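You operate a simulated robot arm through the tools that you are given. There is no shell and no other tool.

You run a simulated robot arm. Do the job below in one go: nothing can be reset, and whatever is moved stays where it is left.

JOB
Tighten the mauve jar's lid, then lock the jar back in the spinner.
Fine: tighten it in the free holder; leave the spinner switched off.

It is judged by the outcome, as a careful person would: the job done as asked, and still so three seconds after it is handed in. It fails if anything else is knocked over, pushed out of place, dropped, spilled or broken. Lids that push on must go on centred and level and be pressed home; caps that screw on are set level and turned clockwise until they are tight.

ROBOT AND FRAMES
A 6-joint arm with a two-finger gripper on a trunk, on a base that moves. Base frame: it is fixed to the floor where the robot stands at the start and does not move with it; the origin is under the middle of the robot, x ahead of it, y to its left, z up. Lengths are in cm, angles in degrees, forces in N, time in s.
With the tool pointing down near the work surface it reaches from about 26 to 72 cm from the robot's upright axis, wherever it stands. Its first joint turns from -166.0 to 166.0 degrees. Places, roughly: black switch [50, 0, 100]; jar holder by the START button [60, -20, 90]; lock lever [70, -10, 100]; purple start button [60, -10, 100]; seat in the spinner cup [80, -10, 100]. Payload 1.57 kg.
Tool frame: the origin (TCP) lies between the finger pads and is the grasp point; the fingertips stand 2.1 cm ahead of it; z points along the fingers, y is the line along which they close. The gripper opens to 7 cm; its body begins 5 cm behind the TCP.
Orientation is that of the tool frame in the base frame, as [roll, pitch, yaw] about the fixed x, y, z axes, in that order (R = Rz(yaw) Ry(pitch) Rx(roll)). With the fingers straight down and closing along the base's y, the tool's x points along the base's -x, its y along +y and its z along -z.

CONTROLS
- The arm moves only by the tool arm_command. Its argument "increments" is a list of rows, each an object of numbers (a shift or turn left out is 0, a gripper value left out holds the last): "jaw": the closure, from 0 (fully open) to 1 (shut); "x", "y", "z": the shift along the base's x, y, z in cm; "rx", "ry", "rz": the turn, a rotation vector about the base's x, y, z in degrees. In form: [{"jaw": .., "x": .., "y": .., "z": .., "rx": .., "ry": .., "rz": ..}, ...]. A call has 1 to 20 rows; each row is the pose to reach, as a shift and turn from the pose commanded when the call began. Rows are played at 5 a second. More than 5 cm and 8.6 degrees between two rows, or a gripper value outside its range, and nothing of the call is played. Where a pose cannot be reached the arm comes as near as it can. A force on the tool above 40 N (or 10 N above the force at the start of the call, whichever is more), or a blocked arm, ends the call early, and 0.2 s more pass. The fingers move at their own pace (about 15.55 cm/s each) and stop on an object; they squeeze with about 30 N. The grip force told is the motor's: it shows also when the fingers shut on nothing. Time passes only in rows, and 0.2 s behind the last, so rows that repeat a pose let the fingers close. The reply holds the time, the measured pose of the TCP, the force on the tool along the base axes, the opening and the grip force, in the units named above and with some noise, with the torque about the TCP (base axes, N m) and any sound that the robot's microphone picked up.
- Cameras (640 x 400 px; columns grow to the right, rows downward): "scene" is now at [2.59, 12.24, 151.26]; the picture's right is [-0.33, -0.94, 0.00], its down [-0.43, 0.15, -0.89] and it looks along [0.84, -0.30, -0.45] (base axes); focal length 257 px, centre (320, 200). "wrist" rides on the gripper at [7.9, 0.4, -8.1] in the tool frame; the picture's right is [-0.05, 1.00, 0.00], its down [-0.67, -0.04, -0.74] and it looks along [-0.74, -0.04, 0.67] (tool axes); focal length 256 px, centre (320, 200). There is no depth. A picture from a camera that has moved, and an enlarged one, comes with that camera's place and axes in the base frame and with its lens.
- grab_frame(camera): a new picture of that camera. No time passes.
- drive_base(legs): drives the robot by 1 to 6 legs, each [ahead, left, turn to the left] in cm, cm and degrees, along the robot's own axes; the way and the turn of a leg run together, so that a leg with both is an arc; at most 150 cm and 180 degrees a leg. The arm and the cameras ride along, it lands a little off, and it stops where it bumps. It gives what a move gives.
- turn_head(pan, tilt): turns the head with the scene camera to pan (to the left, within 155 degrees either way) and tilt (down, from -29 to 69), counted from straight ahead of the robot. It gives what a move gives.
- enlarge(camera, box): a new picture of the part [left, top, right, bottom] of that camera's present view, enlarged. No time passes.
- sign_off(): hands the job in; it is judged then, once.

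Places have to be worked out from the pictures, the camera data and where the tool is seen. Open the gripper and draw the arm clear of the work before you hand the job in, unless the task says otherwise.

The tools are called after "Emit:" as a command line: name --argument value ..., lists and objects as JSON in quotes. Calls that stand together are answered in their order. arm_command: Moves the arm, as the interface text tells. Its arguments: {"type":"object","properties":{"increments":{"type":"array","items":{"type":"object","properties":{"jaw":{"type":"number"},"x":{"type":"number"},"y":{"type":"number"},"z":{"type":"number"},"rx":{"type":"number"},"ry":{"type":"number"},"rz":{"type":"number"}}}}},"required":["increments"]} The other tools are called the same way: drive_base (legs) drives the base; turn_head (pan, tilt) turns the head that bears the scene camera; grab_frame (camera) takes a picture; enlarge (camera, box) takes an enlarged picture of a part of a camera's view; sign_off () hands the job in.

At the start:

```text
t: 0.0
tool_pos: [37.71, -14.15, 129.96]
tcp_rot: [180.0, 0.1, 180.0]
wrist_force: [-0.5, -0.2, 0.1]
torque: [0.02, -0.01, 0.01]
opening: 7.0
grasp_force: 0.1
robot x, y, heading: [-0.12, -0.05, 0.2]
head pan, tilt (commanded): [-19.3, 26.9]
```

scene: 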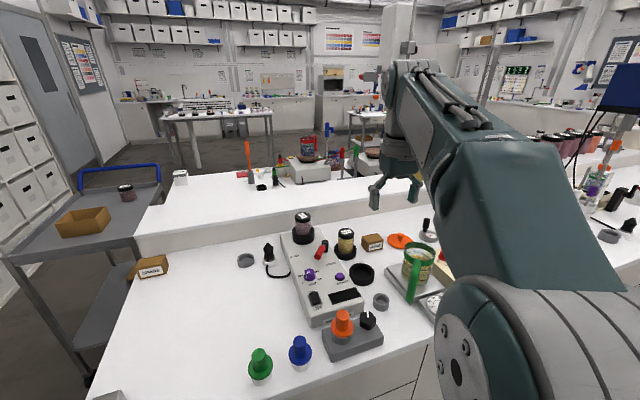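
wrist: 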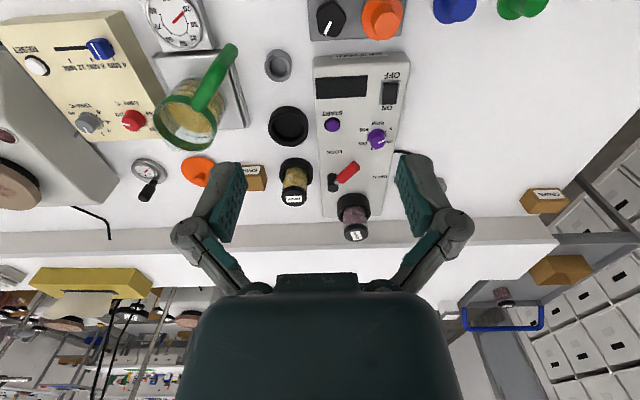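

The pictures show a grey spinner unit with a jar in its cup, a red lever, purple knobs and a black switch. I'll enlarge both views to see the details before I move.

Emit:
enlarge --camera "scene" --box '[220, 200, 460, 350]'

Emit:
enlarge --camera "wrist" --box '[220, 40, 460, 250]'

Emit:
enlarge --camera "scene" --box '[270, 200, 390, 280]'

```text
2.67 times, centred on (340, 275) of scene
camera zoom: at [2.59, 12.24, 151.26], right [-0.33, -0.94, 0.0], down [-0.43, 0.15, -0.89], along [0.84, -0.3, -0.45], focal length 686 px, centre (267, 0)
```

zoom: 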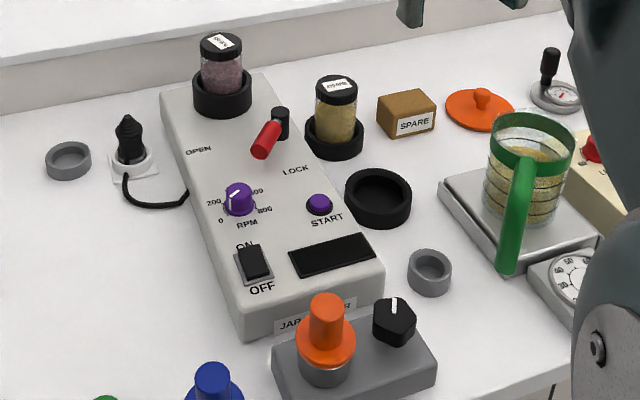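

```text
1.90 times, centred on (340, 145) of wrist
camera zoom: at [29.57, -13.62, 137.86], right [0.05, 1.0, 0.0], down [0.67, -0.04, 0.74], along [0.74, -0.04, -0.67], focal length 488 px, centre (282, 305)
```

zoom: 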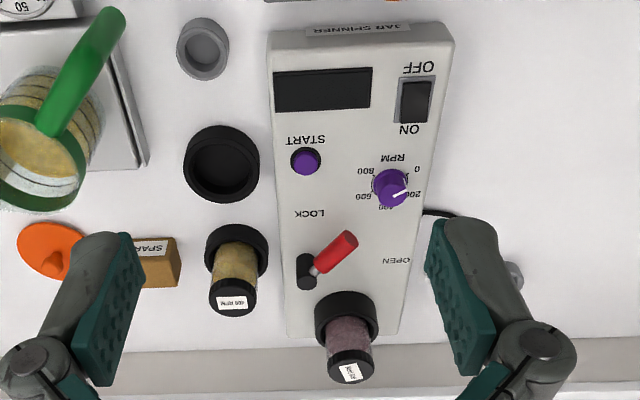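

```text
5.00 times, centred on (330, 240) of scene
camera zoom: at [2.59, 12.24, 151.26], right [-0.33, -0.94, 0.0], down [-0.43, 0.15, -0.89], along [0.84, -0.3, -0.45], focal length 1286 px, centre (270, 0)
```

zoom: 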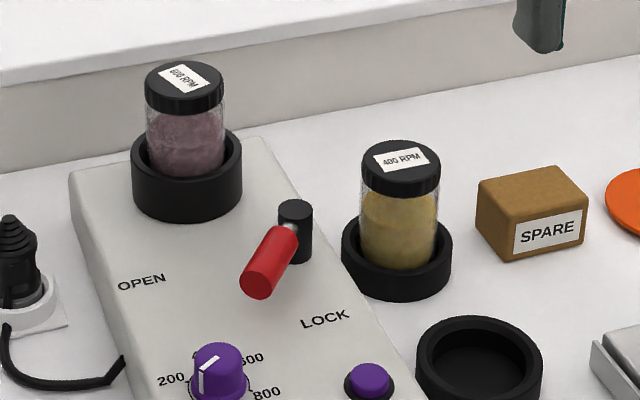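

The mauve jar (lid marked 600 RPM) sits in the spinner cup. I put its lid top near [77.4, -8.2, 105.5] and the free black holder near [57, -21, 93]. I'll move the wrist camera closer to read the lever and the switch.

Emit:
arm_command --increments '[{"x": 3, "y": 0.5, "z": -2}, {"x": 6, "y": 1, "z": -4}, {"x": 9, "y": 1.5, "z": -6}, {"x": 12, "y": 2, "z": -8}, {"x": 12, "y": 2, "z": -8}]'

Emit:
grab_frame --camera "wrist"

Emit:
turn_head --pan -20 --tilt 60

Emit:
grab_frame --camera "scene"

```text
t: 1.2
tool_pos: [49.86, -12.02, 121.89]
tcp_rot: [180.0, 0.0, 179.9]
wrist_force: [-0.5, 0.3, 0.4]
torque: [0.0, -0.01, -0.01]
opening: 7.01
grasp_force: 0.1
robot x, y, heading: [0.08, 0.03, -0.1]
head pan, tilt (commanded): [-19.3, 26.9]
```

```text
taken
camera wrist: at [41.7, -11.65, 129.97], right [0.05, 1.0, 0.0], down [0.67, -0.04, 0.74], along [0.74, -0.04, -0.67], focal length 256 px, centre (320, 200)
```

wrist: 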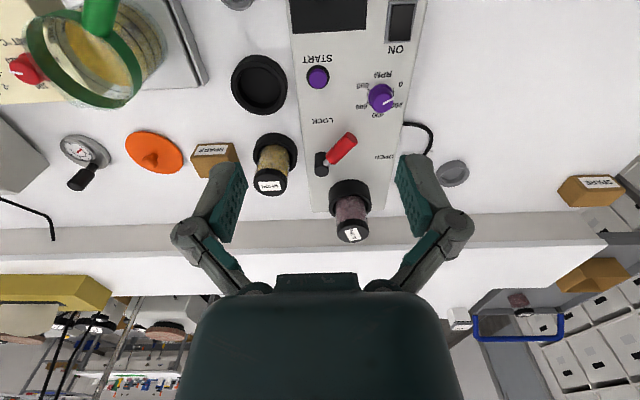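

```text
t: 2.2
tool_pos: [49.84, -12.28, 121.96]
tcp_rot: [179.9, -0.1, 179.9]
wrist_force: [0.9, 0.2, -0.3]
torque: [0.01, 0.0, 0.01]
opening: 7.0
grasp_force: 0.0
robot x, y, heading: [-0.13, 0.03, 0.1]
head pan, tilt (commanded): [-20.0, 60.0]
```

```text
taken
camera scene: at [0.27, 12.98, 146.58], right [-0.34, -0.94, 0.0], down [-0.81, 0.3, -0.5], along [0.47, -0.17, -0.87], focal length 257 px, centre (320, 200)
```

scene: 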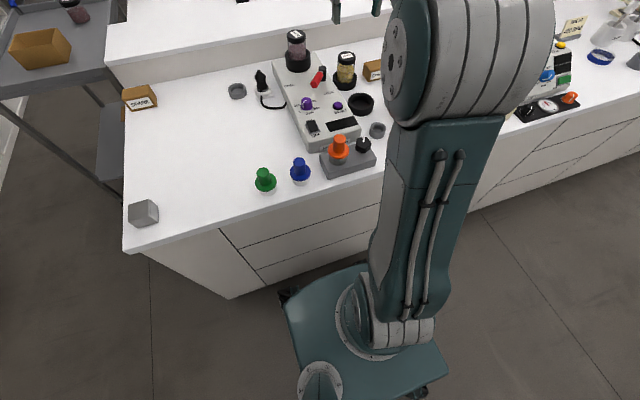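

The counter's front edge is near x = 31.6 and the base platform ends a few cm short of it. The cup is slightly beyond straight-down reach. Next I'll zoom in on the lever, switch and cup.

Emit:
enlarge --camera "wrist" --box '[290, 100, 410, 250]'

Emit:
enlarge --camera "wrist" --box '[280, 0, 440, 120]'

Emit:
enlarge --camera "scene" --box '[260, 20, 400, 190]'

Emit:
enlarge --camera "scene" --box '[200, 200, 480, 400]'

```text
2.67 times, centred on (350, 175) of wrist
camera zoom: at [41.69, -11.66, 129.96], right [0.05, 1.0, 0.0], down [0.67, -0.04, 0.74], along [0.74, -0.04, -0.67], focal length 683 px, centre (240, 267)
```

zoom: 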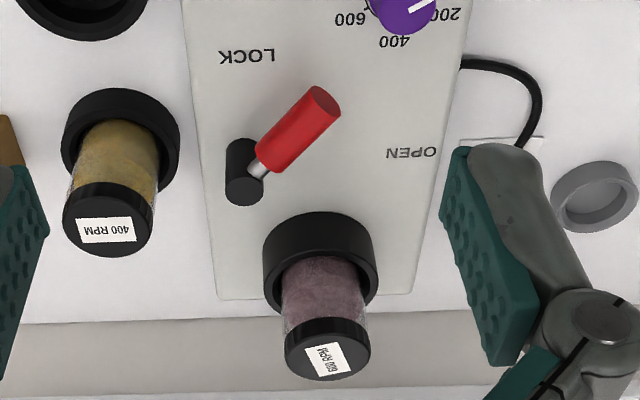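

```text
3.33 times, centred on (360, 60) of wrist
camera zoom: at [41.69, -11.66, 129.96], right [0.05, 1.0, 0.0], down [0.67, -0.04, 0.74], along [0.74, -0.04, -0.67], focal length 853 px, centre (187, 667)
```

zoom: 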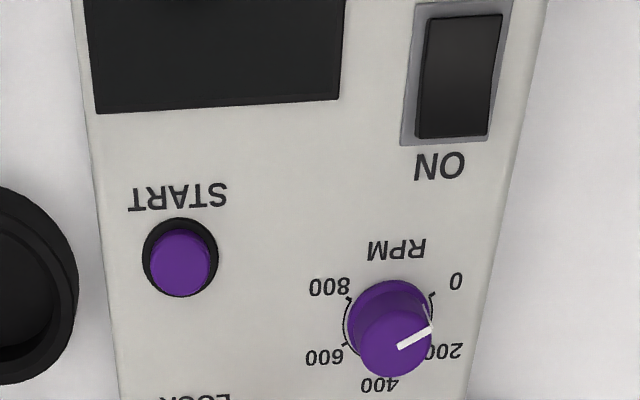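

```text
2.35 times, centred on (330, 105) of scene
camera zoom: at [0.27, 12.98, 146.58], right [-0.34, -0.94, 0.0], down [-0.81, 0.3, -0.5], along [0.47, -0.17, -0.87], focal length 605 px, centre (296, 424)
```

zoom: 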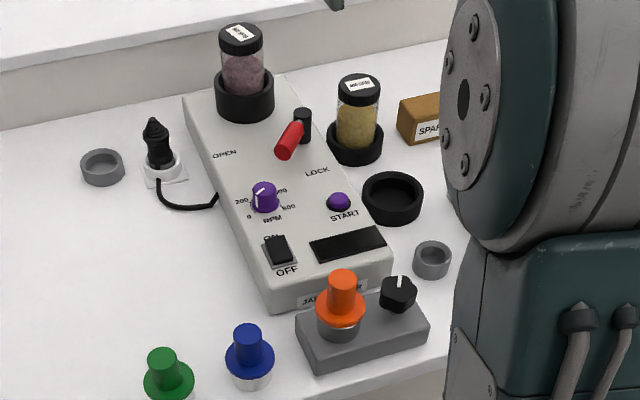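

```text
2.00 times, centred on (340, 300) of scene
camera zoom: at [0.27, 12.98, 146.58], right [-0.34, -0.94, 0.0], down [-0.81, 0.3, -0.5], along [0.47, -0.17, -0.87], focal length 514 px, centre (280, 0)
```

zoom: 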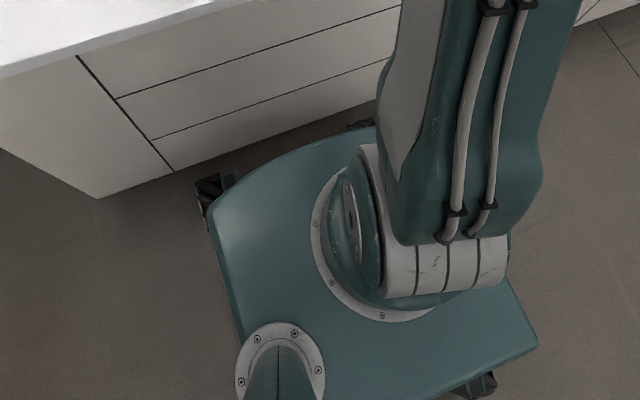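

The lever's post is near [68, -13] and its handle points halfway between LOCK (toward the robot) and OPEN (to the left). The display is dark. I'll drive 6 cm ahead so the cup comes comfortably within reach. The platform seems to have about 10 cm of free space in front of it.

Emit:
drive_base --legs '[[6, 0, 0]]'

Emit:
grab_frame --camera "scene"

Emit:
grab_frame --camera "wrist"

```text
t: 3.1
tool_pos: [54.47, -12.18, 122.26]
tcp_rot: [180.0, 0.0, 179.8]
wrist_force: [-0.1, 0.2, 0.0]
torque: [0.0, -0.01, 0.03]
opening: 7.0
grasp_force: 0.1
robot x, y, heading: [5.05, 0.3, 0.1]
head pan, tilt (commanded): [-20.0, 60.0]
```

```text
taken
camera scene: at [4.89, 12.98, 146.89], right [-0.34, -0.94, 0.0], down [-0.81, 0.3, -0.5], along [0.47, -0.17, -0.87], focal length 257 px, centre (320, 200)
```

scene: 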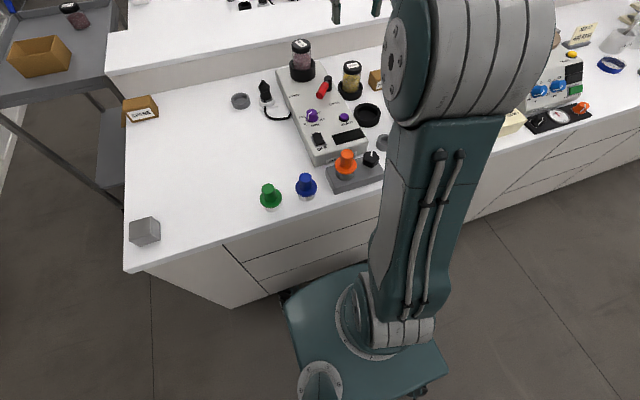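

```text
taken
camera wrist: at [46.35, -11.66, 130.26], right [0.05, 1.0, 0.0], down [0.67, -0.03, 0.75], along [0.74, -0.04, -0.67], focal length 256 px, centre (320, 200)
```

wrist: 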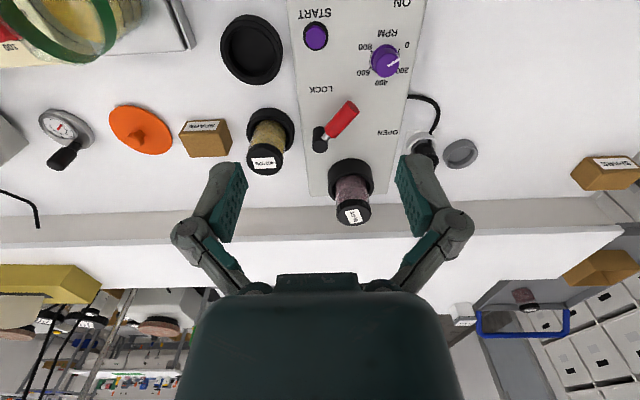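

The base moved about 4.7 cm. I'll look at the remaining gap and re-measure the lever and cup from here.

Emit:
enlarge --camera "scene" --box '[200, 220, 420, 360]'

Emit:
enlarge --camera "scene" --box '[270, 30, 390, 110]'

Emit:
enlarge --camera "wrist" --box '[220, 80, 440, 230]'

```text
2.86 times, centred on (310, 290) of scene
camera zoom: at [4.89, 12.98, 146.89], right [-0.34, -0.94, 0.0], down [-0.81, 0.3, -0.5], along [0.47, -0.17, -0.87], focal length 735 px, centre (349, -57)
```

zoom: 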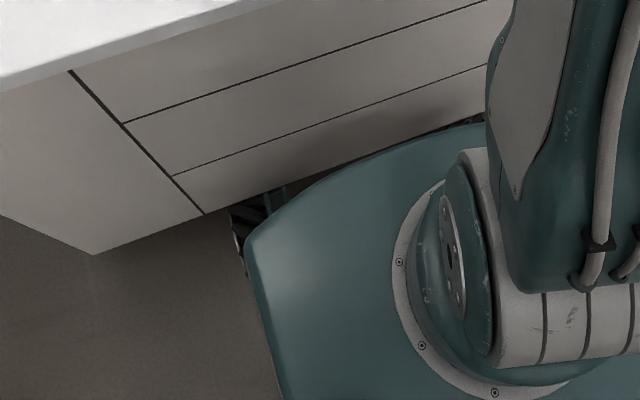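

```text
5.00 times, centred on (330, 70) of scene
camera zoom: at [4.89, 12.98, 146.89], right [-0.34, -0.94, 0.0], down [-0.81, 0.3, -0.5], along [0.47, -0.17, -0.87], focal length 1286 px, centre (270, 850)
```

zoom: 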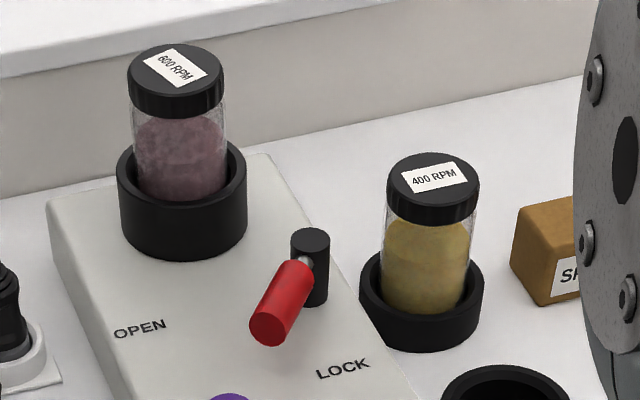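

```text
2.67 times, centred on (330, 155) of wrist
camera zoom: at [46.35, -11.66, 130.26], right [0.05, 1.0, 0.0], down [0.67, -0.03, 0.75], along [0.74, -0.04, -0.67], focal length 683 px, centre (293, 320)
```

zoom: 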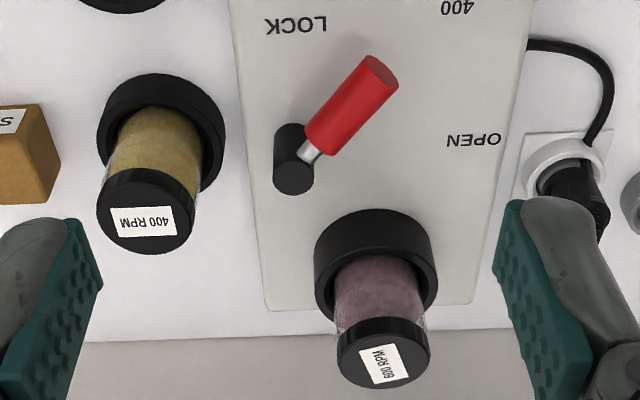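

The lever post is near [69.0, -12.9], its handle end near [63.7, -8.2, 98.0], and the spinner's top face is at z ≈ 95.1. I'll close the jaws and come down on the LOCK side of the handle. I'll stop above it first to check.

Emit:
arm_command --increments '[{"jaw": 1, "x": 2, "z": -4}, {"jaw": 1, "x": 4, "z": -8}, {"jaw": 1, "x": 6, "z": -12}, {"jaw": 1, "x": 8, "y": -0.3, "z": -16}, {"jaw": 1, "x": 8, "y": -0.3, "z": -18}, {"jaw": 1, "x": 8, "y": -0.3, "z": -18}]'

Emit:
grab_frame --camera "wrist"

Emit:
enlarge --camera "scene" --box '[240, 20, 400, 140]'

```text
t: 4.5
tool_pos: [62.25, -12.43, 104.33]
tcp_rot: [180.0, 0.0, 180.0]
wrist_force: [0.0, 0.3, -0.1]
torque: [0.01, -0.01, 0.0]
opening: 0.02
grasp_force: 29.2
robot x, y, heading: [4.52, 0.03, 0.1]
head pan, tilt (commanded): [-20.0, 60.0]
```

```text
taken
camera wrist: at [54.11, -11.89, 112.19], right [0.05, 1.0, 0.0], down [0.67, -0.04, 0.74], along [0.74, -0.04, -0.67], focal length 256 px, centre (320, 200)
```

wrist: 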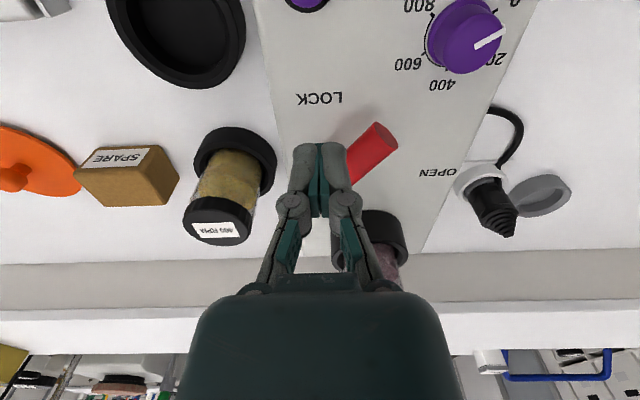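

```text
3.33 times, centred on (320, 80) of scene
camera zoom: at [4.66, 12.97, 146.76], right [-0.34, -0.94, 0.0], down [-0.81, 0.3, -0.5], along [0.47, -0.17, -0.87], focal length 857 px, centre (320, 600)
```

zoom: 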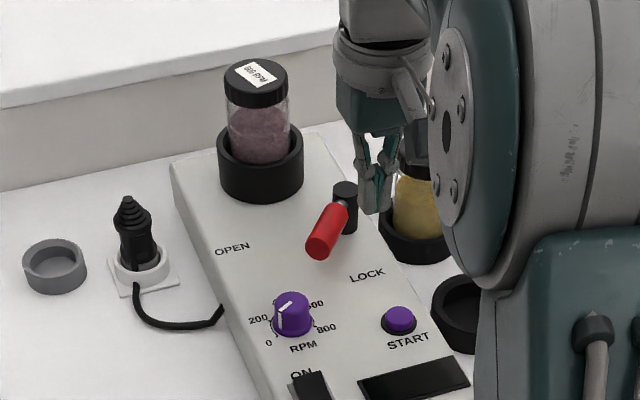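

The fingertips sit just on the LOCK side of the handle with about 1 cm of clearance. I'll go down to handle height and then sweep the handle in an arc toward OPEN.

Emit:
arm_command --increments '[{"z": -2}, {"z": -4}, {"z": -5.3}, {"z": -5.3}]'

Emit:
arm_command --increments '[{"x": 0.7, "y": 0.8}, {"x": 1.0, "y": 1.5}, {"x": 1.3, "y": 2.2}, {"x": 1.7, "y": 3.0}, {"x": 2.3, "y": 3.6}, {"x": 3.0, "y": 4.2}, {"x": 3.8, "y": 4.6}, {"x": 4.4, "y": 4.9}, {"x": 4.4, "y": 4.9}]'

Emit:
grab_frame --camera "wrist"

Emit:
enlarge --camera "scene" --box '[240, 20, 400, 140]'

```text
t: 5.5
tool_pos: [62.09, -12.4, 98.94]
tcp_rot: [-180.0, 0.0, -179.9]
wrist_force: [-0.8, 0.4, 0.0]
torque: [0.05, -0.01, 0.01]
opening: 0.01
grasp_force: 28.4
robot x, y, heading: [4.75, -0.23, 0.0]
head pan, tilt (commanded): [-20.0, 60.0]
```

```text
t: 7.5
tool_pos: [66.54, -7.6, 98.81]
tcp_rot: [180.0, 0.1, 179.9]
wrist_force: [-0.8, -0.2, 0.2]
torque: [0.0, 0.02, 0.01]
opening: 0.0
grasp_force: 28.0
robot x, y, heading: [4.76, 0.31, -0.0]
head pan, tilt (commanded): [-20.0, 60.0]
```

```text
taken
camera wrist: at [58.49, -7.0, 106.78], right [0.05, 1.0, 0.0], down [0.67, -0.04, 0.74], along [0.74, -0.04, -0.67], focal length 256 px, centre (320, 200)
```

wrist: 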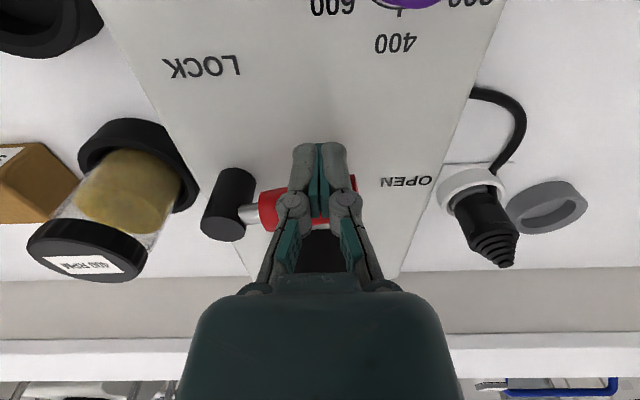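

```text
3.33 times, centred on (320, 80) of scene
camera zoom: at [4.67, 12.98, 146.76], right [-0.34, -0.94, 0.0], down [-0.81, 0.3, -0.5], along [0.47, -0.17, -0.87], focal length 857 px, centre (320, 600)
```

zoom: 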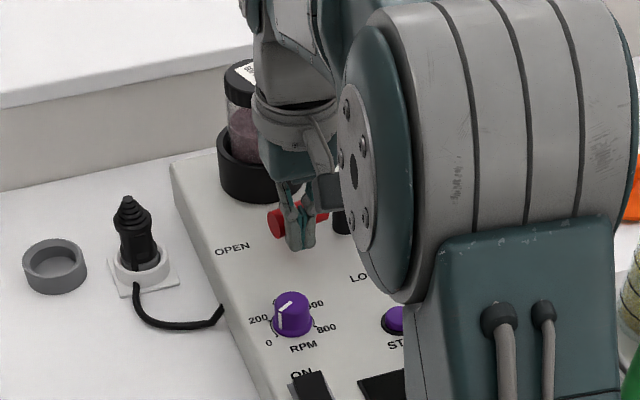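

The handle now points left toward OPEN with no resistance so far. I'll nudge it a bit further in small steps to feel for the stop.

Emit:
arm_command --increments '[{"x": 0.3, "y": 0.1}, {"x": 0.6, "y": 0.2}, {"x": 0.9, "y": 0.3}, {"x": 1.1, "y": 0.4}, {"x": 1.1, "y": 0.4}]'

Emit:
grab_frame --camera "wrist"

```text
t: 8.8
tool_pos: [67.72, -7.05, 98.77]
tcp_rot: [-180.0, 0.0, -180.0]
wrist_force: [0.1, -0.2, 0.0]
torque: [0.03, -0.01, -0.03]
opening: 0.01
grasp_force: 28.7
robot x, y, heading: [4.85, -0.2, -0.2]
head pan, tilt (commanded): [-20.0, 60.0]
```

```text
taken
camera wrist: at [59.56, -6.62, 106.79], right [0.05, 1.0, 0.0], down [0.67, -0.03, 0.74], along [0.74, -0.04, -0.67], focal length 256 px, centre (320, 200)
```

wrist: 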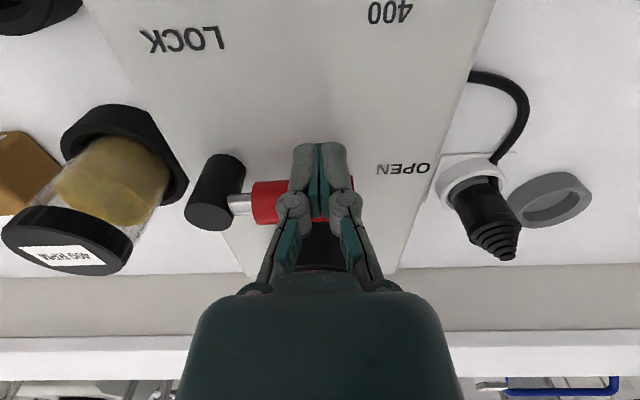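

Still almost no resistance. I'll back away and lift to see where the lever rests.

Emit:
arm_command --increments '[{"x": -1.5}, {"x": -3}, {"x": -4, "z": 3}, {"x": -6, "z": 7}, {"x": -9, "z": 11}, {"x": -12, "z": 15}, {"x": -14, "z": 18}, {"x": -14, "z": 18}]'

Emit:
enlarge --camera "wrist" --box '[220, 80, 440, 230]'

Emit:
enlarge --camera "scene" --box '[270, 30, 390, 110]'

```text
t: 10.6
tool_pos: [53.74, -7.21, 116.67]
tcp_rot: [180.0, 0.0, -179.9]
wrist_force: [-0.9, 0.3, -0.3]
torque: [-0.03, -0.01, -0.02]
opening: 0.0
grasp_force: 28.8
robot x, y, heading: [4.57, -0.03, 0.0]
head pan, tilt (commanded): [-20.0, 60.0]
```

```text
2.67 times, centred on (330, 155) of wrist
camera zoom: at [45.7, -6.68, 124.67], right [0.05, 1.0, 0.0], down [0.67, -0.04, 0.74], along [0.74, -0.04, -0.67], focal length 683 px, centre (293, 320)
```

zoom: 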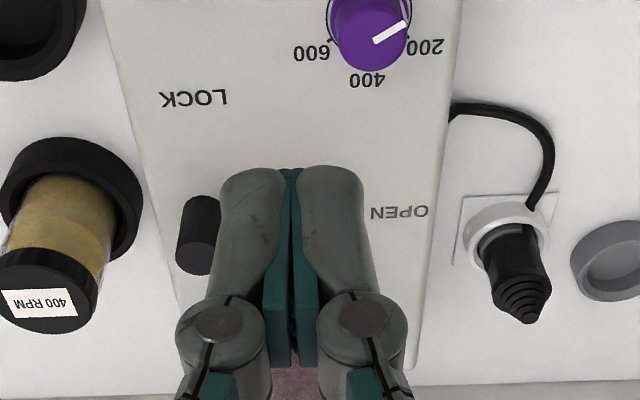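

```text
5.00 times, centred on (330, 70) of scene
camera zoom: at [4.61, 12.98, 146.76], right [-0.34, -0.94, 0.0], down [-0.81, 0.3, -0.5], along [0.47, -0.17, -0.87], focal length 1286 px, centre (270, 850)
```

zoom: 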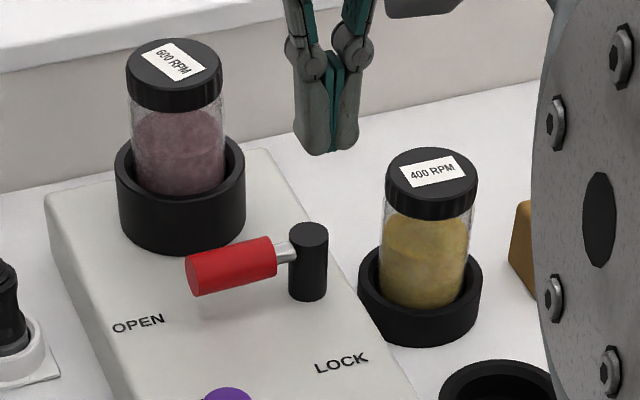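

The handle now lies along the OPEN direction, close in front of the cup. I'll open the jaws and move above and in front of the jar to measure its place and test the reach.

Emit:
arm_command --increments '[{"jaw": 0, "x": 4, "z": 1}, {"jaw": 0, "x": 8, "z": 2}, {"jaw": 0, "x": 12, "y": -0.5, "z": 3}, {"jaw": 0, "x": 14, "y": -0.8, "z": 3}, {"jaw": 0, "x": 14, "y": -0.8, "z": 3}]'

Emit:
grab_frame --camera "wrist"

Emit:
enlarge --camera "scene" --box '[240, 0, 400, 120]'

```text
t: 11.8
tool_pos: [67.55, -7.99, 119.84]
tcp_rot: [-180.0, 0.0, 180.0]
wrist_force: [-1.0, 0.2, 0.2]
torque: [-0.02, 0.03, -0.02]
opening: 7.0
grasp_force: 0.1
robot x, y, heading: [4.3, -0.11, -0.1]
head pan, tilt (commanded): [-20.0, 60.0]
```

```text
taken
camera wrist: at [59.49, -7.51, 127.78], right [0.05, 1.0, 0.0], down [0.67, -0.04, 0.74], along [0.74, -0.04, -0.67], focal length 256 px, centre (320, 200)
```

wrist: 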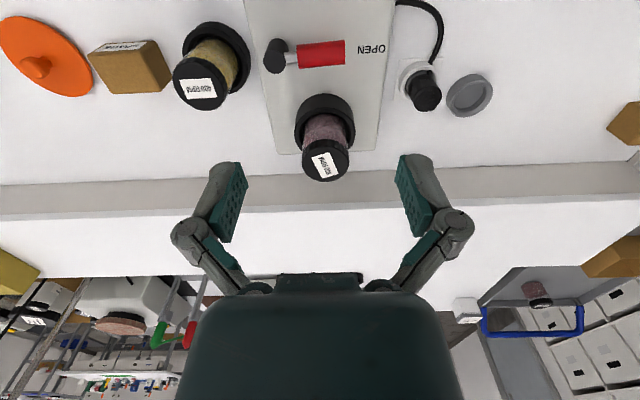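

```text
3.33 times, centred on (320, 60) of scene
camera zoom: at [4.68, 12.98, 146.76], right [-0.34, -0.94, 0.0], down [-0.81, 0.3, -0.5], along [0.47, -0.17, -0.87], focal length 857 px, centre (320, 667)
```

zoom: 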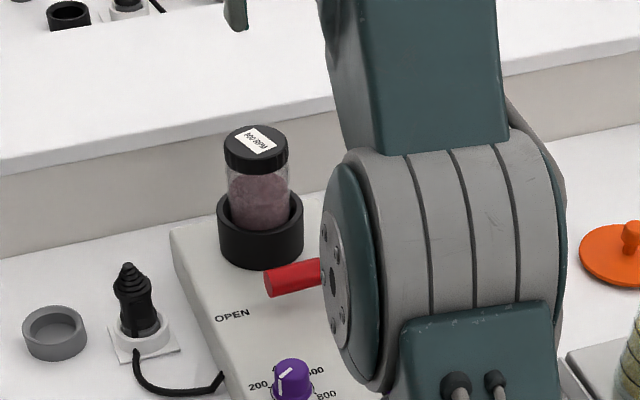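

The jar is in view between the open fingers. I'll zoom in on it to locate the cup rim and lid precisely.

Emit:
enlarge --camera "wrist" --box '[260, 80, 390, 190]'

Emit:
enlarge --camera "scene" --box '[275, 20, 345, 80]'

```text
3.64 times, centred on (325, 135) of wrist
camera zoom: at [59.49, -7.51, 127.78], right [0.05, 1.0, 0.0], down [0.67, -0.04, 0.74], along [0.74, -0.04, -0.67], focal length 931 px, centre (302, 436)
```

zoom: 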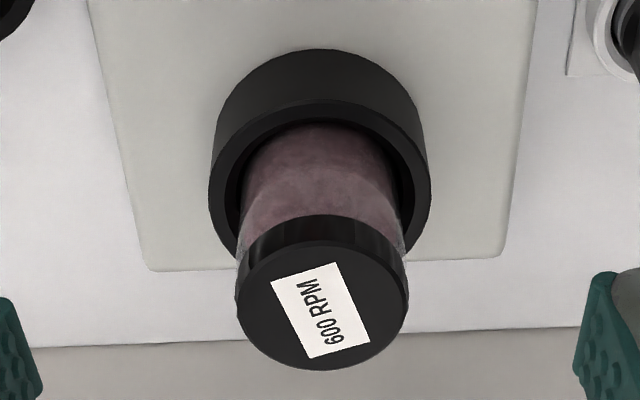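

```text
6.67 times, centred on (310, 50) of scene
camera zoom: at [4.68, 12.98, 146.76], right [-0.34, -0.94, 0.0], down [-0.81, 0.3, -0.5], along [0.47, -0.17, -0.87], focal length 1715 px, centre (387, 1200)
```

zoom: 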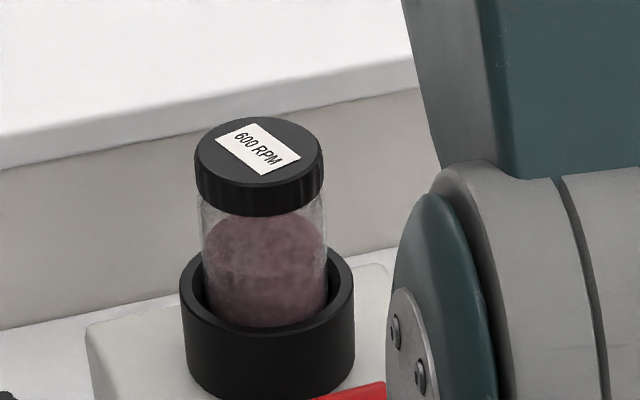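

The new fix puts the jar axis near [79.0, -7.95], lid top z ≈ 104.8, lid underside ≈ 102.9, and cup rim ≈ 98.6. I'll test whether the straight-down tool reaches over it at a safe height.

Emit:
arm_command --increments '[{"x": 3}, {"x": 6}, {"x": 9}, {"x": 11.4}, {"x": 11.4}, {"x": 11.4}]'

Emit:
grab_frame --camera "wrist"

Emit:
grab_frame --camera "scene"

```text
t: 13.2
tool_pos: [70.01, -7.22, 116.1]
tcp_rot: [179.9, 0.0, 179.9]
wrist_force: [-0.2, 0.6, 0.6]
torque: [-0.05, 0.0, 0.01]
opening: 7.0
grasp_force: 0.0
out of reach, approached as far as the arm can: row 1, 2, 3, 4, 5, 6
robot x, y, heading: [4.56, 0.11, -0.3]
head pan, tilt (commanded): [-20.0, 60.0]
```

```text
taken
camera wrist: at [61.94, -6.68, 124.08], right [0.05, 1.0, 0.0], down [0.67, -0.03, 0.74], along [0.74, -0.04, -0.67], focal length 256 px, centre (320, 200)
```

wrist: 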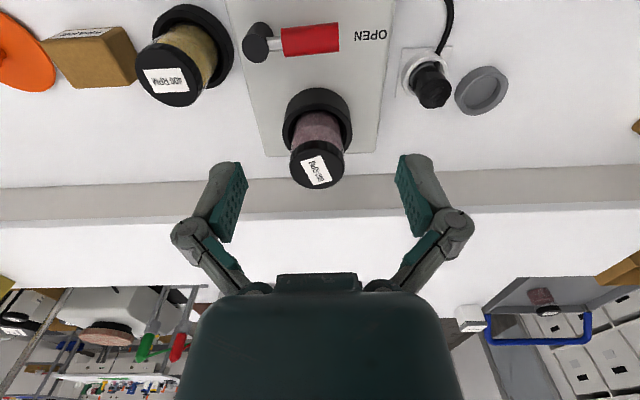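

```text
taken
camera scene: at [4.69, 12.98, 146.76], right [-0.34, -0.94, 0.0], down [-0.81, 0.3, -0.5], along [0.47, -0.17, -0.87], focal length 257 px, centre (320, 200)
```

scene: 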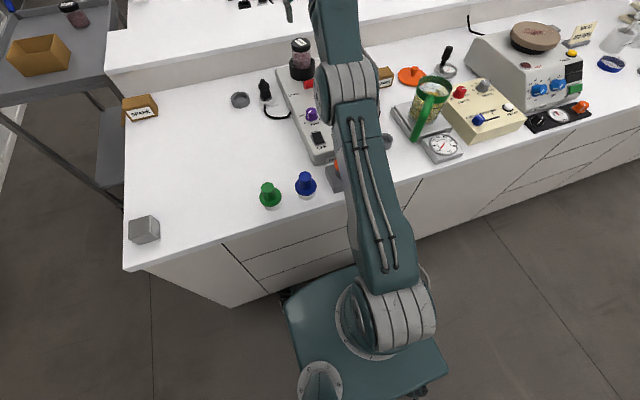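

Straight-down reach stops about 8 cm short at this height, so I'll tilt the tool forward for the grasp instead. First I'll draw back to a comfortable pose and check that the arm left everything on the counter undisturbed.

Emit:
arm_command --increments '[{"x": -4}, {"x": -8}, {"x": -12}, {"x": -12}]'

Emit:
turn_head --pan -20 --tilt 45

Emit:
grab_frame --camera "scene"

Emit:
grab_frame --camera "wrist"

```text
t: 14.2
tool_pos: [57.49, -7.52, 116.09]
tcp_rot: [180.0, 0.1, 180.0]
wrist_force: [-0.6, 0.9, -0.8]
torque: [0.0, -0.02, -0.01]
opening: 6.98
grasp_force: 0.1
robot x, y, heading: [4.65, 0.29, -0.1]
head pan, tilt (commanded): [-20.0, 60.0]
```

```text
t: 14.9
tool_pos: [57.56, -7.51, 116.16]
tcp_rot: [-179.9, 0.1, -179.9]
wrist_force: [0.4, -0.2, 0.7]
torque: [0.01, 0.01, -0.06]
opening: 7.02
grasp_force: 0.0
robot x, y, heading: [4.15, 0.37, 0.1]
head pan, tilt (commanded): [-20.0, 45.0]
```

```text
taken
camera scene: at [6.0, 12.48, 148.7], right [-0.34, -0.94, 0.0], down [-0.67, 0.24, -0.71], along [0.66, -0.24, -0.71], focal length 257 px, centre (320, 200)
```

scene: 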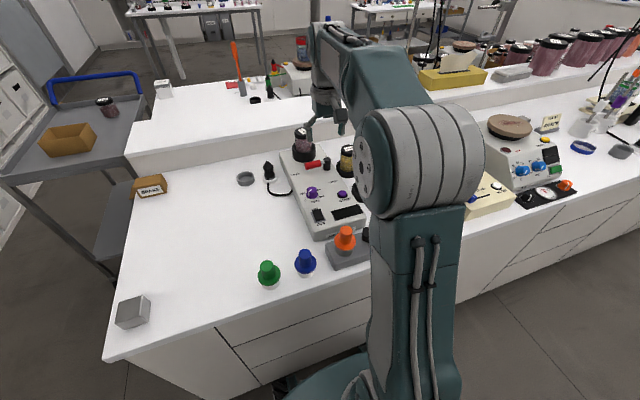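

```text
taken
camera wrist: at [49.44, -6.99, 124.01], right [0.05, 1.0, 0.0], down [0.67, -0.03, 0.74], along [0.74, -0.04, -0.67], focal length 256 px, centre (320, 200)
```

wrist: 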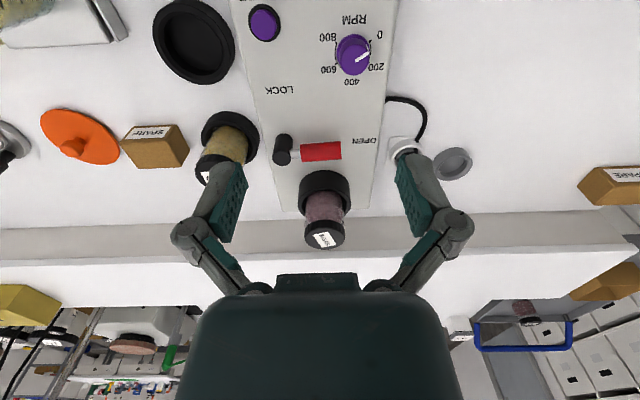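

Everything on the counter is still in place. I'll tilt the tool 25° forward and move to a stand-off on the approach line to the jar, then check the alignment with the pictures.

Emit:
arm_command --increments '[{"ry": -8.3, "x": 3}, {"ry": -16.6, "x": 6}, {"ry": -25, "x": 9}, {"ry": -25, "x": 12, "y": -0.3}, {"ry": -25, "x": 15, "y": -0.45, "z": -2}, {"ry": -25, "x": 16.4, "y": -0.45, "z": -3.7}, {"ry": -25, "x": 16.4, "y": -0.45, "z": -3.7}]'

Emit:
grab_frame --camera "wrist"

Emit:
enlarge --camera "scene" --box '[260, 90, 380, 190]'

```text
t: 16.5
tool_pos: [73.9, -7.73, 112.32]
tcp_rot: [180.0, 25.0, -179.9]
wrist_force: [0.0, -1.2, 0.5]
torque: [-0.03, 0.01, 0.01]
opening: 7.0
grasp_force: 0.1
robot x, y, heading: [4.53, -0.19, -0.0]
head pan, tilt (commanded): [-20.0, 45.0]
```

```text
taken
camera wrist: at [63.03, -7.34, 116.11], right [0.05, 1.0, 0.02], down [0.29, -0.03, 0.96], along [0.96, -0.04, -0.29], focal length 256 px, centre (320, 200)
```

wrist: 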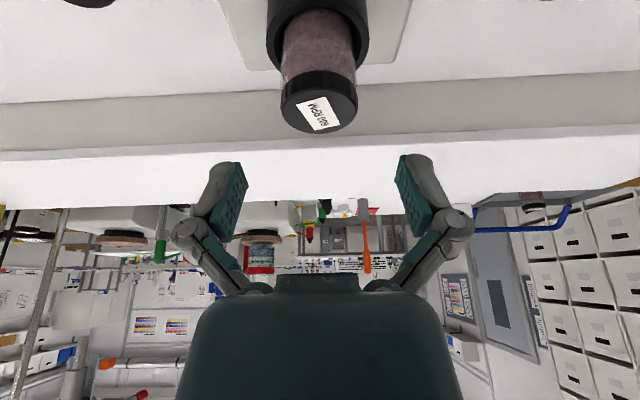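

```text
4.00 times, centred on (320, 140) of scene
camera zoom: at [6.04, 12.48, 148.71], right [-0.34, -0.94, 0.0], down [-0.66, 0.24, -0.71], along [0.66, -0.24, -0.71], focal length 1029 px, centre (320, 440)
```

zoom: 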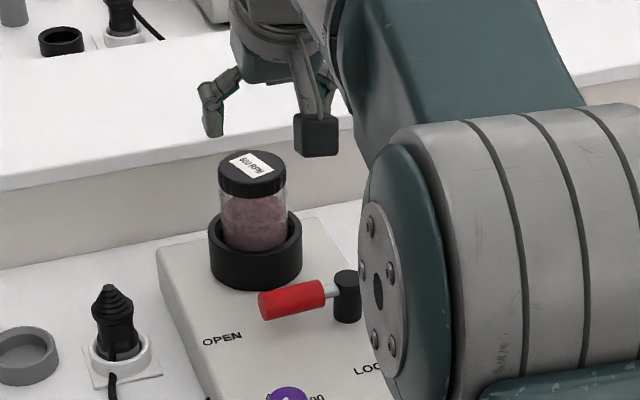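

The jar lies on the tool's centre column (col 319 against 320), so the sideways alignment is good. I'll come down along the tool axis to just above the lid and check again.

Emit:
arm_command --increments '[{"x": 1.1, "z": -2.6}, {"x": 2.2, "z": -5.2}, {"x": 2.2, "z": -5.2}]'

Emit:
grab_frame --camera "wrist"

Emit:
enlarge --camera "scene" --box '[260, 90, 380, 190]'

```text
t: 17.3
tool_pos: [76.21, -7.98, 106.99]
tcp_rot: [180.0, 25.0, 180.0]
wrist_force: [-0.7, -0.1, -0.3]
torque: [0.0, -0.01, -0.04]
opening: 7.01
grasp_force: 0.0
robot x, y, heading: [4.52, 0.33, -0.0]
head pan, tilt (commanded): [-20.0, 45.0]
```

```text
taken
camera wrist: at [65.34, -7.42, 110.92], right [0.05, 1.0, 0.02], down [0.29, -0.03, 0.96], along [0.96, -0.04, -0.29], focal length 256 px, centre (320, 200)
```

wrist: 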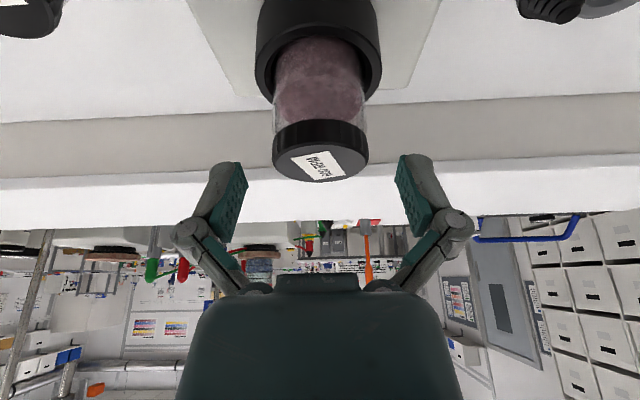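

```text
4.00 times, centred on (320, 140) of scene
camera zoom: at [6.05, 12.48, 148.71], right [-0.34, -0.94, 0.0], down [-0.67, 0.24, -0.71], along [0.66, -0.24, -0.71], focal length 1029 px, centre (320, 440)
```

zoom: 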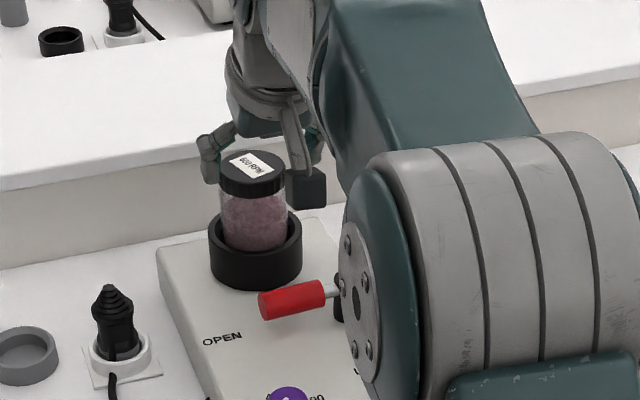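

The lid measures centred between the fingers, with its top centre near [78.6, -7.95, 104.6]. I'll go down the rest of the way so the pads sit on the glass body, with the tips just above the cup rim.

Emit:
arm_command --increments '[{"x": 0.6, "z": -1.4}, {"x": 1.2, "z": -2.8}, {"x": 1.8, "z": -4.1}, {"x": 2.4, "z": -5.4}, {"x": 2.4, "z": -5.4}]'

Emit:
grab_frame --camera "wrist"

Emit:
enlarge --camera "scene" --box '[260, 100, 360, 180]'

```text
t: 18.5
tool_pos: [78.38, -7.72, 101.73]
tcp_rot: [180.0, 25.0, -179.9]
wrist_force: [0.4, -0.5, -1.1]
torque: [-0.01, 0.01, 0.02]
opening: 7.01
grasp_force: 0.1
robot x, y, heading: [4.25, -0.06, -0.1]
head pan, tilt (commanded): [-20.0, 45.0]
```

```text
taken
camera wrist: at [67.7, -7.25, 105.56], right [0.05, 1.0, 0.02], down [0.29, -0.03, 0.96], along [0.96, -0.04, -0.29], focal length 256 px, centre (320, 200)
```

wrist: 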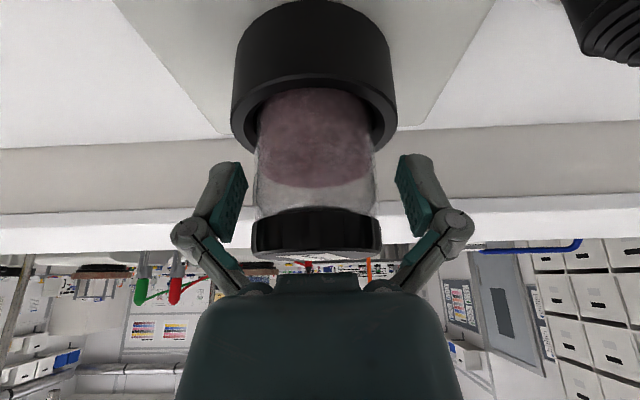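

```text
5.00 times, centred on (310, 140) of scene
camera zoom: at [6.06, 12.48, 148.71], right [-0.34, -0.94, 0.0], down [-0.67, 0.24, -0.71], along [0.66, -0.24, -0.71], focal length 1286 px, centre (370, 500)
```

zoom: 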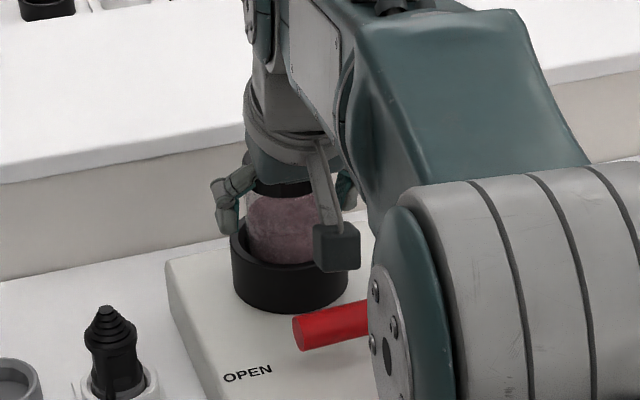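

The jar is about 0.2 cm to the right of the finger midline and the tips clear the rim. I'll shift y by −0.2 and close on the glass body.

Emit:
arm_command --increments '[{"y": -0.2}, {"y": -0.2, "jaw": 0.1}, {"y": -0.2, "jaw": 0.16}, {"y": -0.2, "jaw": 0.22}, {"y": -0.2, "jaw": 0.3}, {"y": -0.2, "jaw": 1}, {"y": -0.2, "jaw": 1}]'

Emit:
grab_frame --camera "wrist"

```text
t: 20.1
tool_pos: [78.38, -7.92, 101.66]
tcp_rot: [-180.0, 25.0, -179.9]
wrist_force: [-0.8, -3.0, 2.4]
torque: [-0.12, 0.09, -0.03]
opening: 5.66
grasp_force: 30.1
robot x, y, heading: [4.22, 0.36, -0.2]
head pan, tilt (commanded): [-20.0, 45.0]
```

```text
taken
camera wrist: at [67.64, -7.48, 105.55], right [0.05, 1.0, 0.02], down [0.29, -0.03, 0.96], along [0.96, -0.04, -0.29], focal length 256 px, centre (320, 200)
```

wrist: 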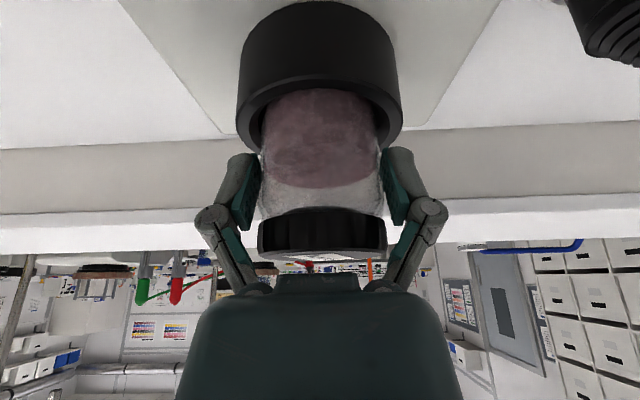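

The grip is on the glass at 5.66 cm and 30 N. I'll lift straight up slowly and watch the force.

Emit:
arm_command --increments '[{"z": 0.5}, {"z": 1.2}, {"z": 2}, {"z": 3}, {"z": 4}, {"z": 5}, {"z": 6}, {"z": 6}]'

Emit:
grab_frame --camera "wrist"

Emit:
enlarge --camera "scene" --box '[250, 80, 370, 180]'

```text
t: 21.9
tool_pos: [78.32, -7.91, 107.6]
tcp_rot: [-180.0, 24.9, 180.0]
wrist_force: [0.4, 0.0, -1.7]
torque: [0.01, 0.0, 0.0]
opening: 5.66
grasp_force: 30.2
robot x, y, heading: [4.53, 0.14, -0.1]
head pan, tilt (commanded): [-20.0, 45.0]
```

```text
taken
camera wrist: at [67.62, -7.4, 111.41], right [0.05, 1.0, 0.02], down [0.29, -0.03, 0.96], along [0.96, -0.04, -0.29], focal length 256 px, centre (320, 200)
```

wrist: 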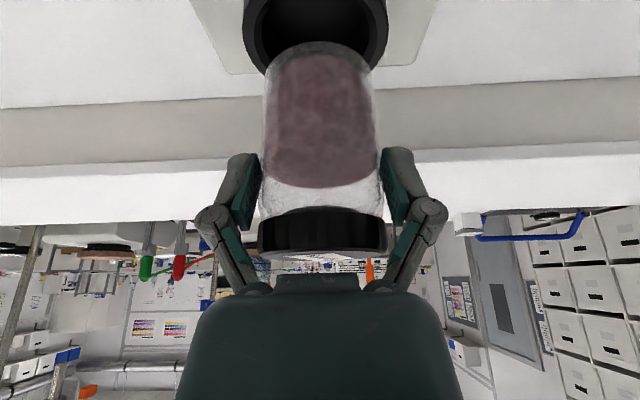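

```text
4.00 times, centred on (310, 130) of scene
camera zoom: at [6.07, 12.47, 148.71], right [-0.34, -0.94, 0.0], down [-0.67, 0.24, -0.71], along [0.66, -0.24, -0.71], focal length 1029 px, centre (360, 480)
```

zoom: 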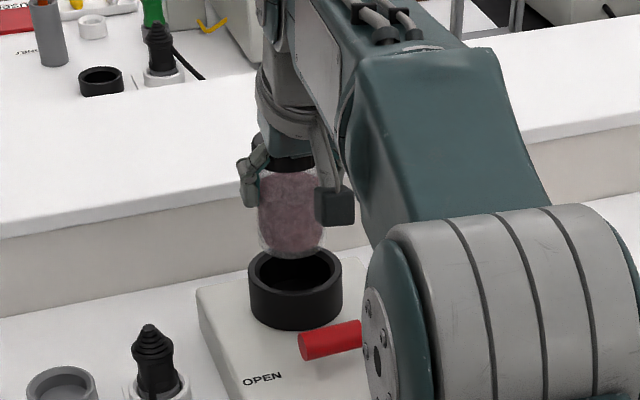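

The jar came out cleanly (about 1.7 N) with its bottom near z = 102. I'll carry it at a safe height over the lever and the yellow jar to above the free holder, near [57.3, -21.0].

Emit:
arm_command --increments '[{"z": 1}, {"z": 2}, {"x": -1.5, "y": -1, "z": 2}, {"x": -3.5, "y": -2.2, "z": 2}, {"x": -5.5, "y": -3.5, "z": 2}, {"x": -7.5, "y": -4.7, "z": 2}, {"x": -9.5, "y": -6, "z": 2}, {"x": -11.5, "y": -7.2, "z": 2}, {"x": -13.5, "y": -8.5, "z": 2}, {"x": -15.5, "y": -9.7, "z": 2}, {"x": -17.5, "y": -11, "z": 2}, {"x": -19.5, "y": -12.2, "z": 2}, {"x": -21, "y": -13.1, "z": 2}, {"x": -21, "y": -13.1, "z": 2}]'

Emit:
grab_frame --camera "wrist"

Emit:
grab_frame --camera "scene"

```text
t: 24.9
tool_pos: [57.37, -21.12, 109.55]
tcp_rot: [180.0, 25.1, 179.9]
wrist_force: [0.5, 0.3, -1.4]
torque: [0.03, 0.0, 0.03]
opening: 5.69
grasp_force: 29.5
robot x, y, heading: [4.36, -0.06, -0.0]
head pan, tilt (commanded): [-20.0, 45.0]
```

```text
taken
camera wrist: at [46.51, -20.56, 113.51], right [0.05, 1.0, 0.02], down [0.29, -0.04, 0.96], along [0.96, -0.04, -0.29], focal length 256 px, centre (320, 200)
```

wrist: 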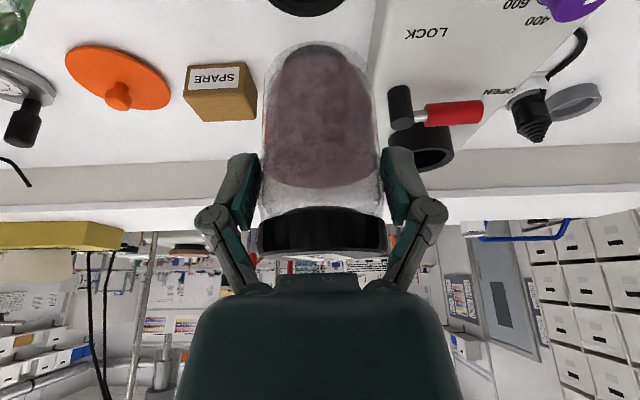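

```text
taken
camera scene: at [5.99, 12.46, 148.71], right [-0.34, -0.94, 0.0], down [-0.66, 0.24, -0.71], along [0.66, -0.24, -0.71], focal length 257 px, centre (320, 200)
```

scene: 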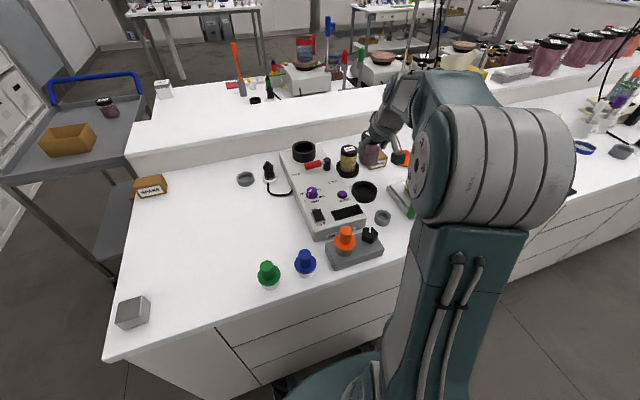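

Now the free holder is visible from the scene camera. I'll enlarge to fix its position, and check whether the beaker stands clear of the elbow.

Emit:
enlarge --camera "scene" --box '[310, 130, 430, 230]'

Emit:
enlarge --camera "scene" --box '[330, 160, 400, 220]'

```text
4.00 times, centred on (370, 180) of scene
camera zoom: at [5.99, 12.46, 148.71], right [-0.34, -0.94, 0.0], down [-0.66, 0.24, -0.71], along [0.66, -0.24, -0.71], focal length 1029 px, centre (120, 280)
```

zoom: 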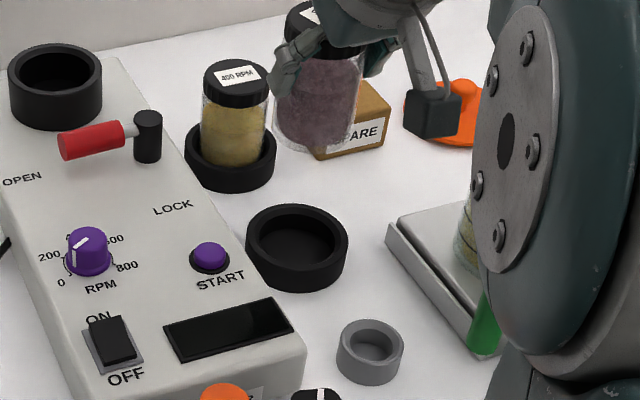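

```text
6.67 times, centred on (365, 190) of scene
camera zoom: at [5.99, 12.46, 148.71], right [-0.34, -0.94, 0.0], down [-0.66, 0.24, -0.71], along [0.66, -0.24, -0.71], focal length 1715 px, centre (20, 267)
```

zoom: 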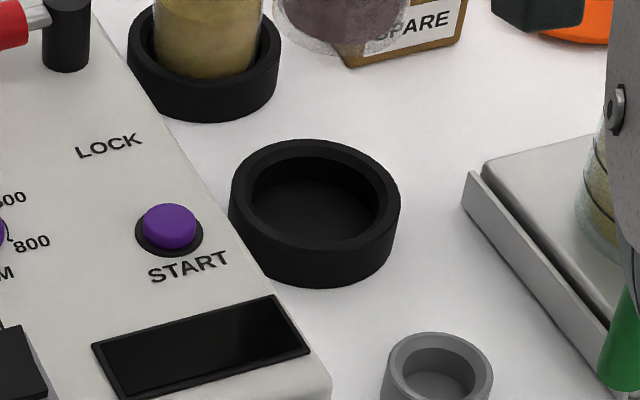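

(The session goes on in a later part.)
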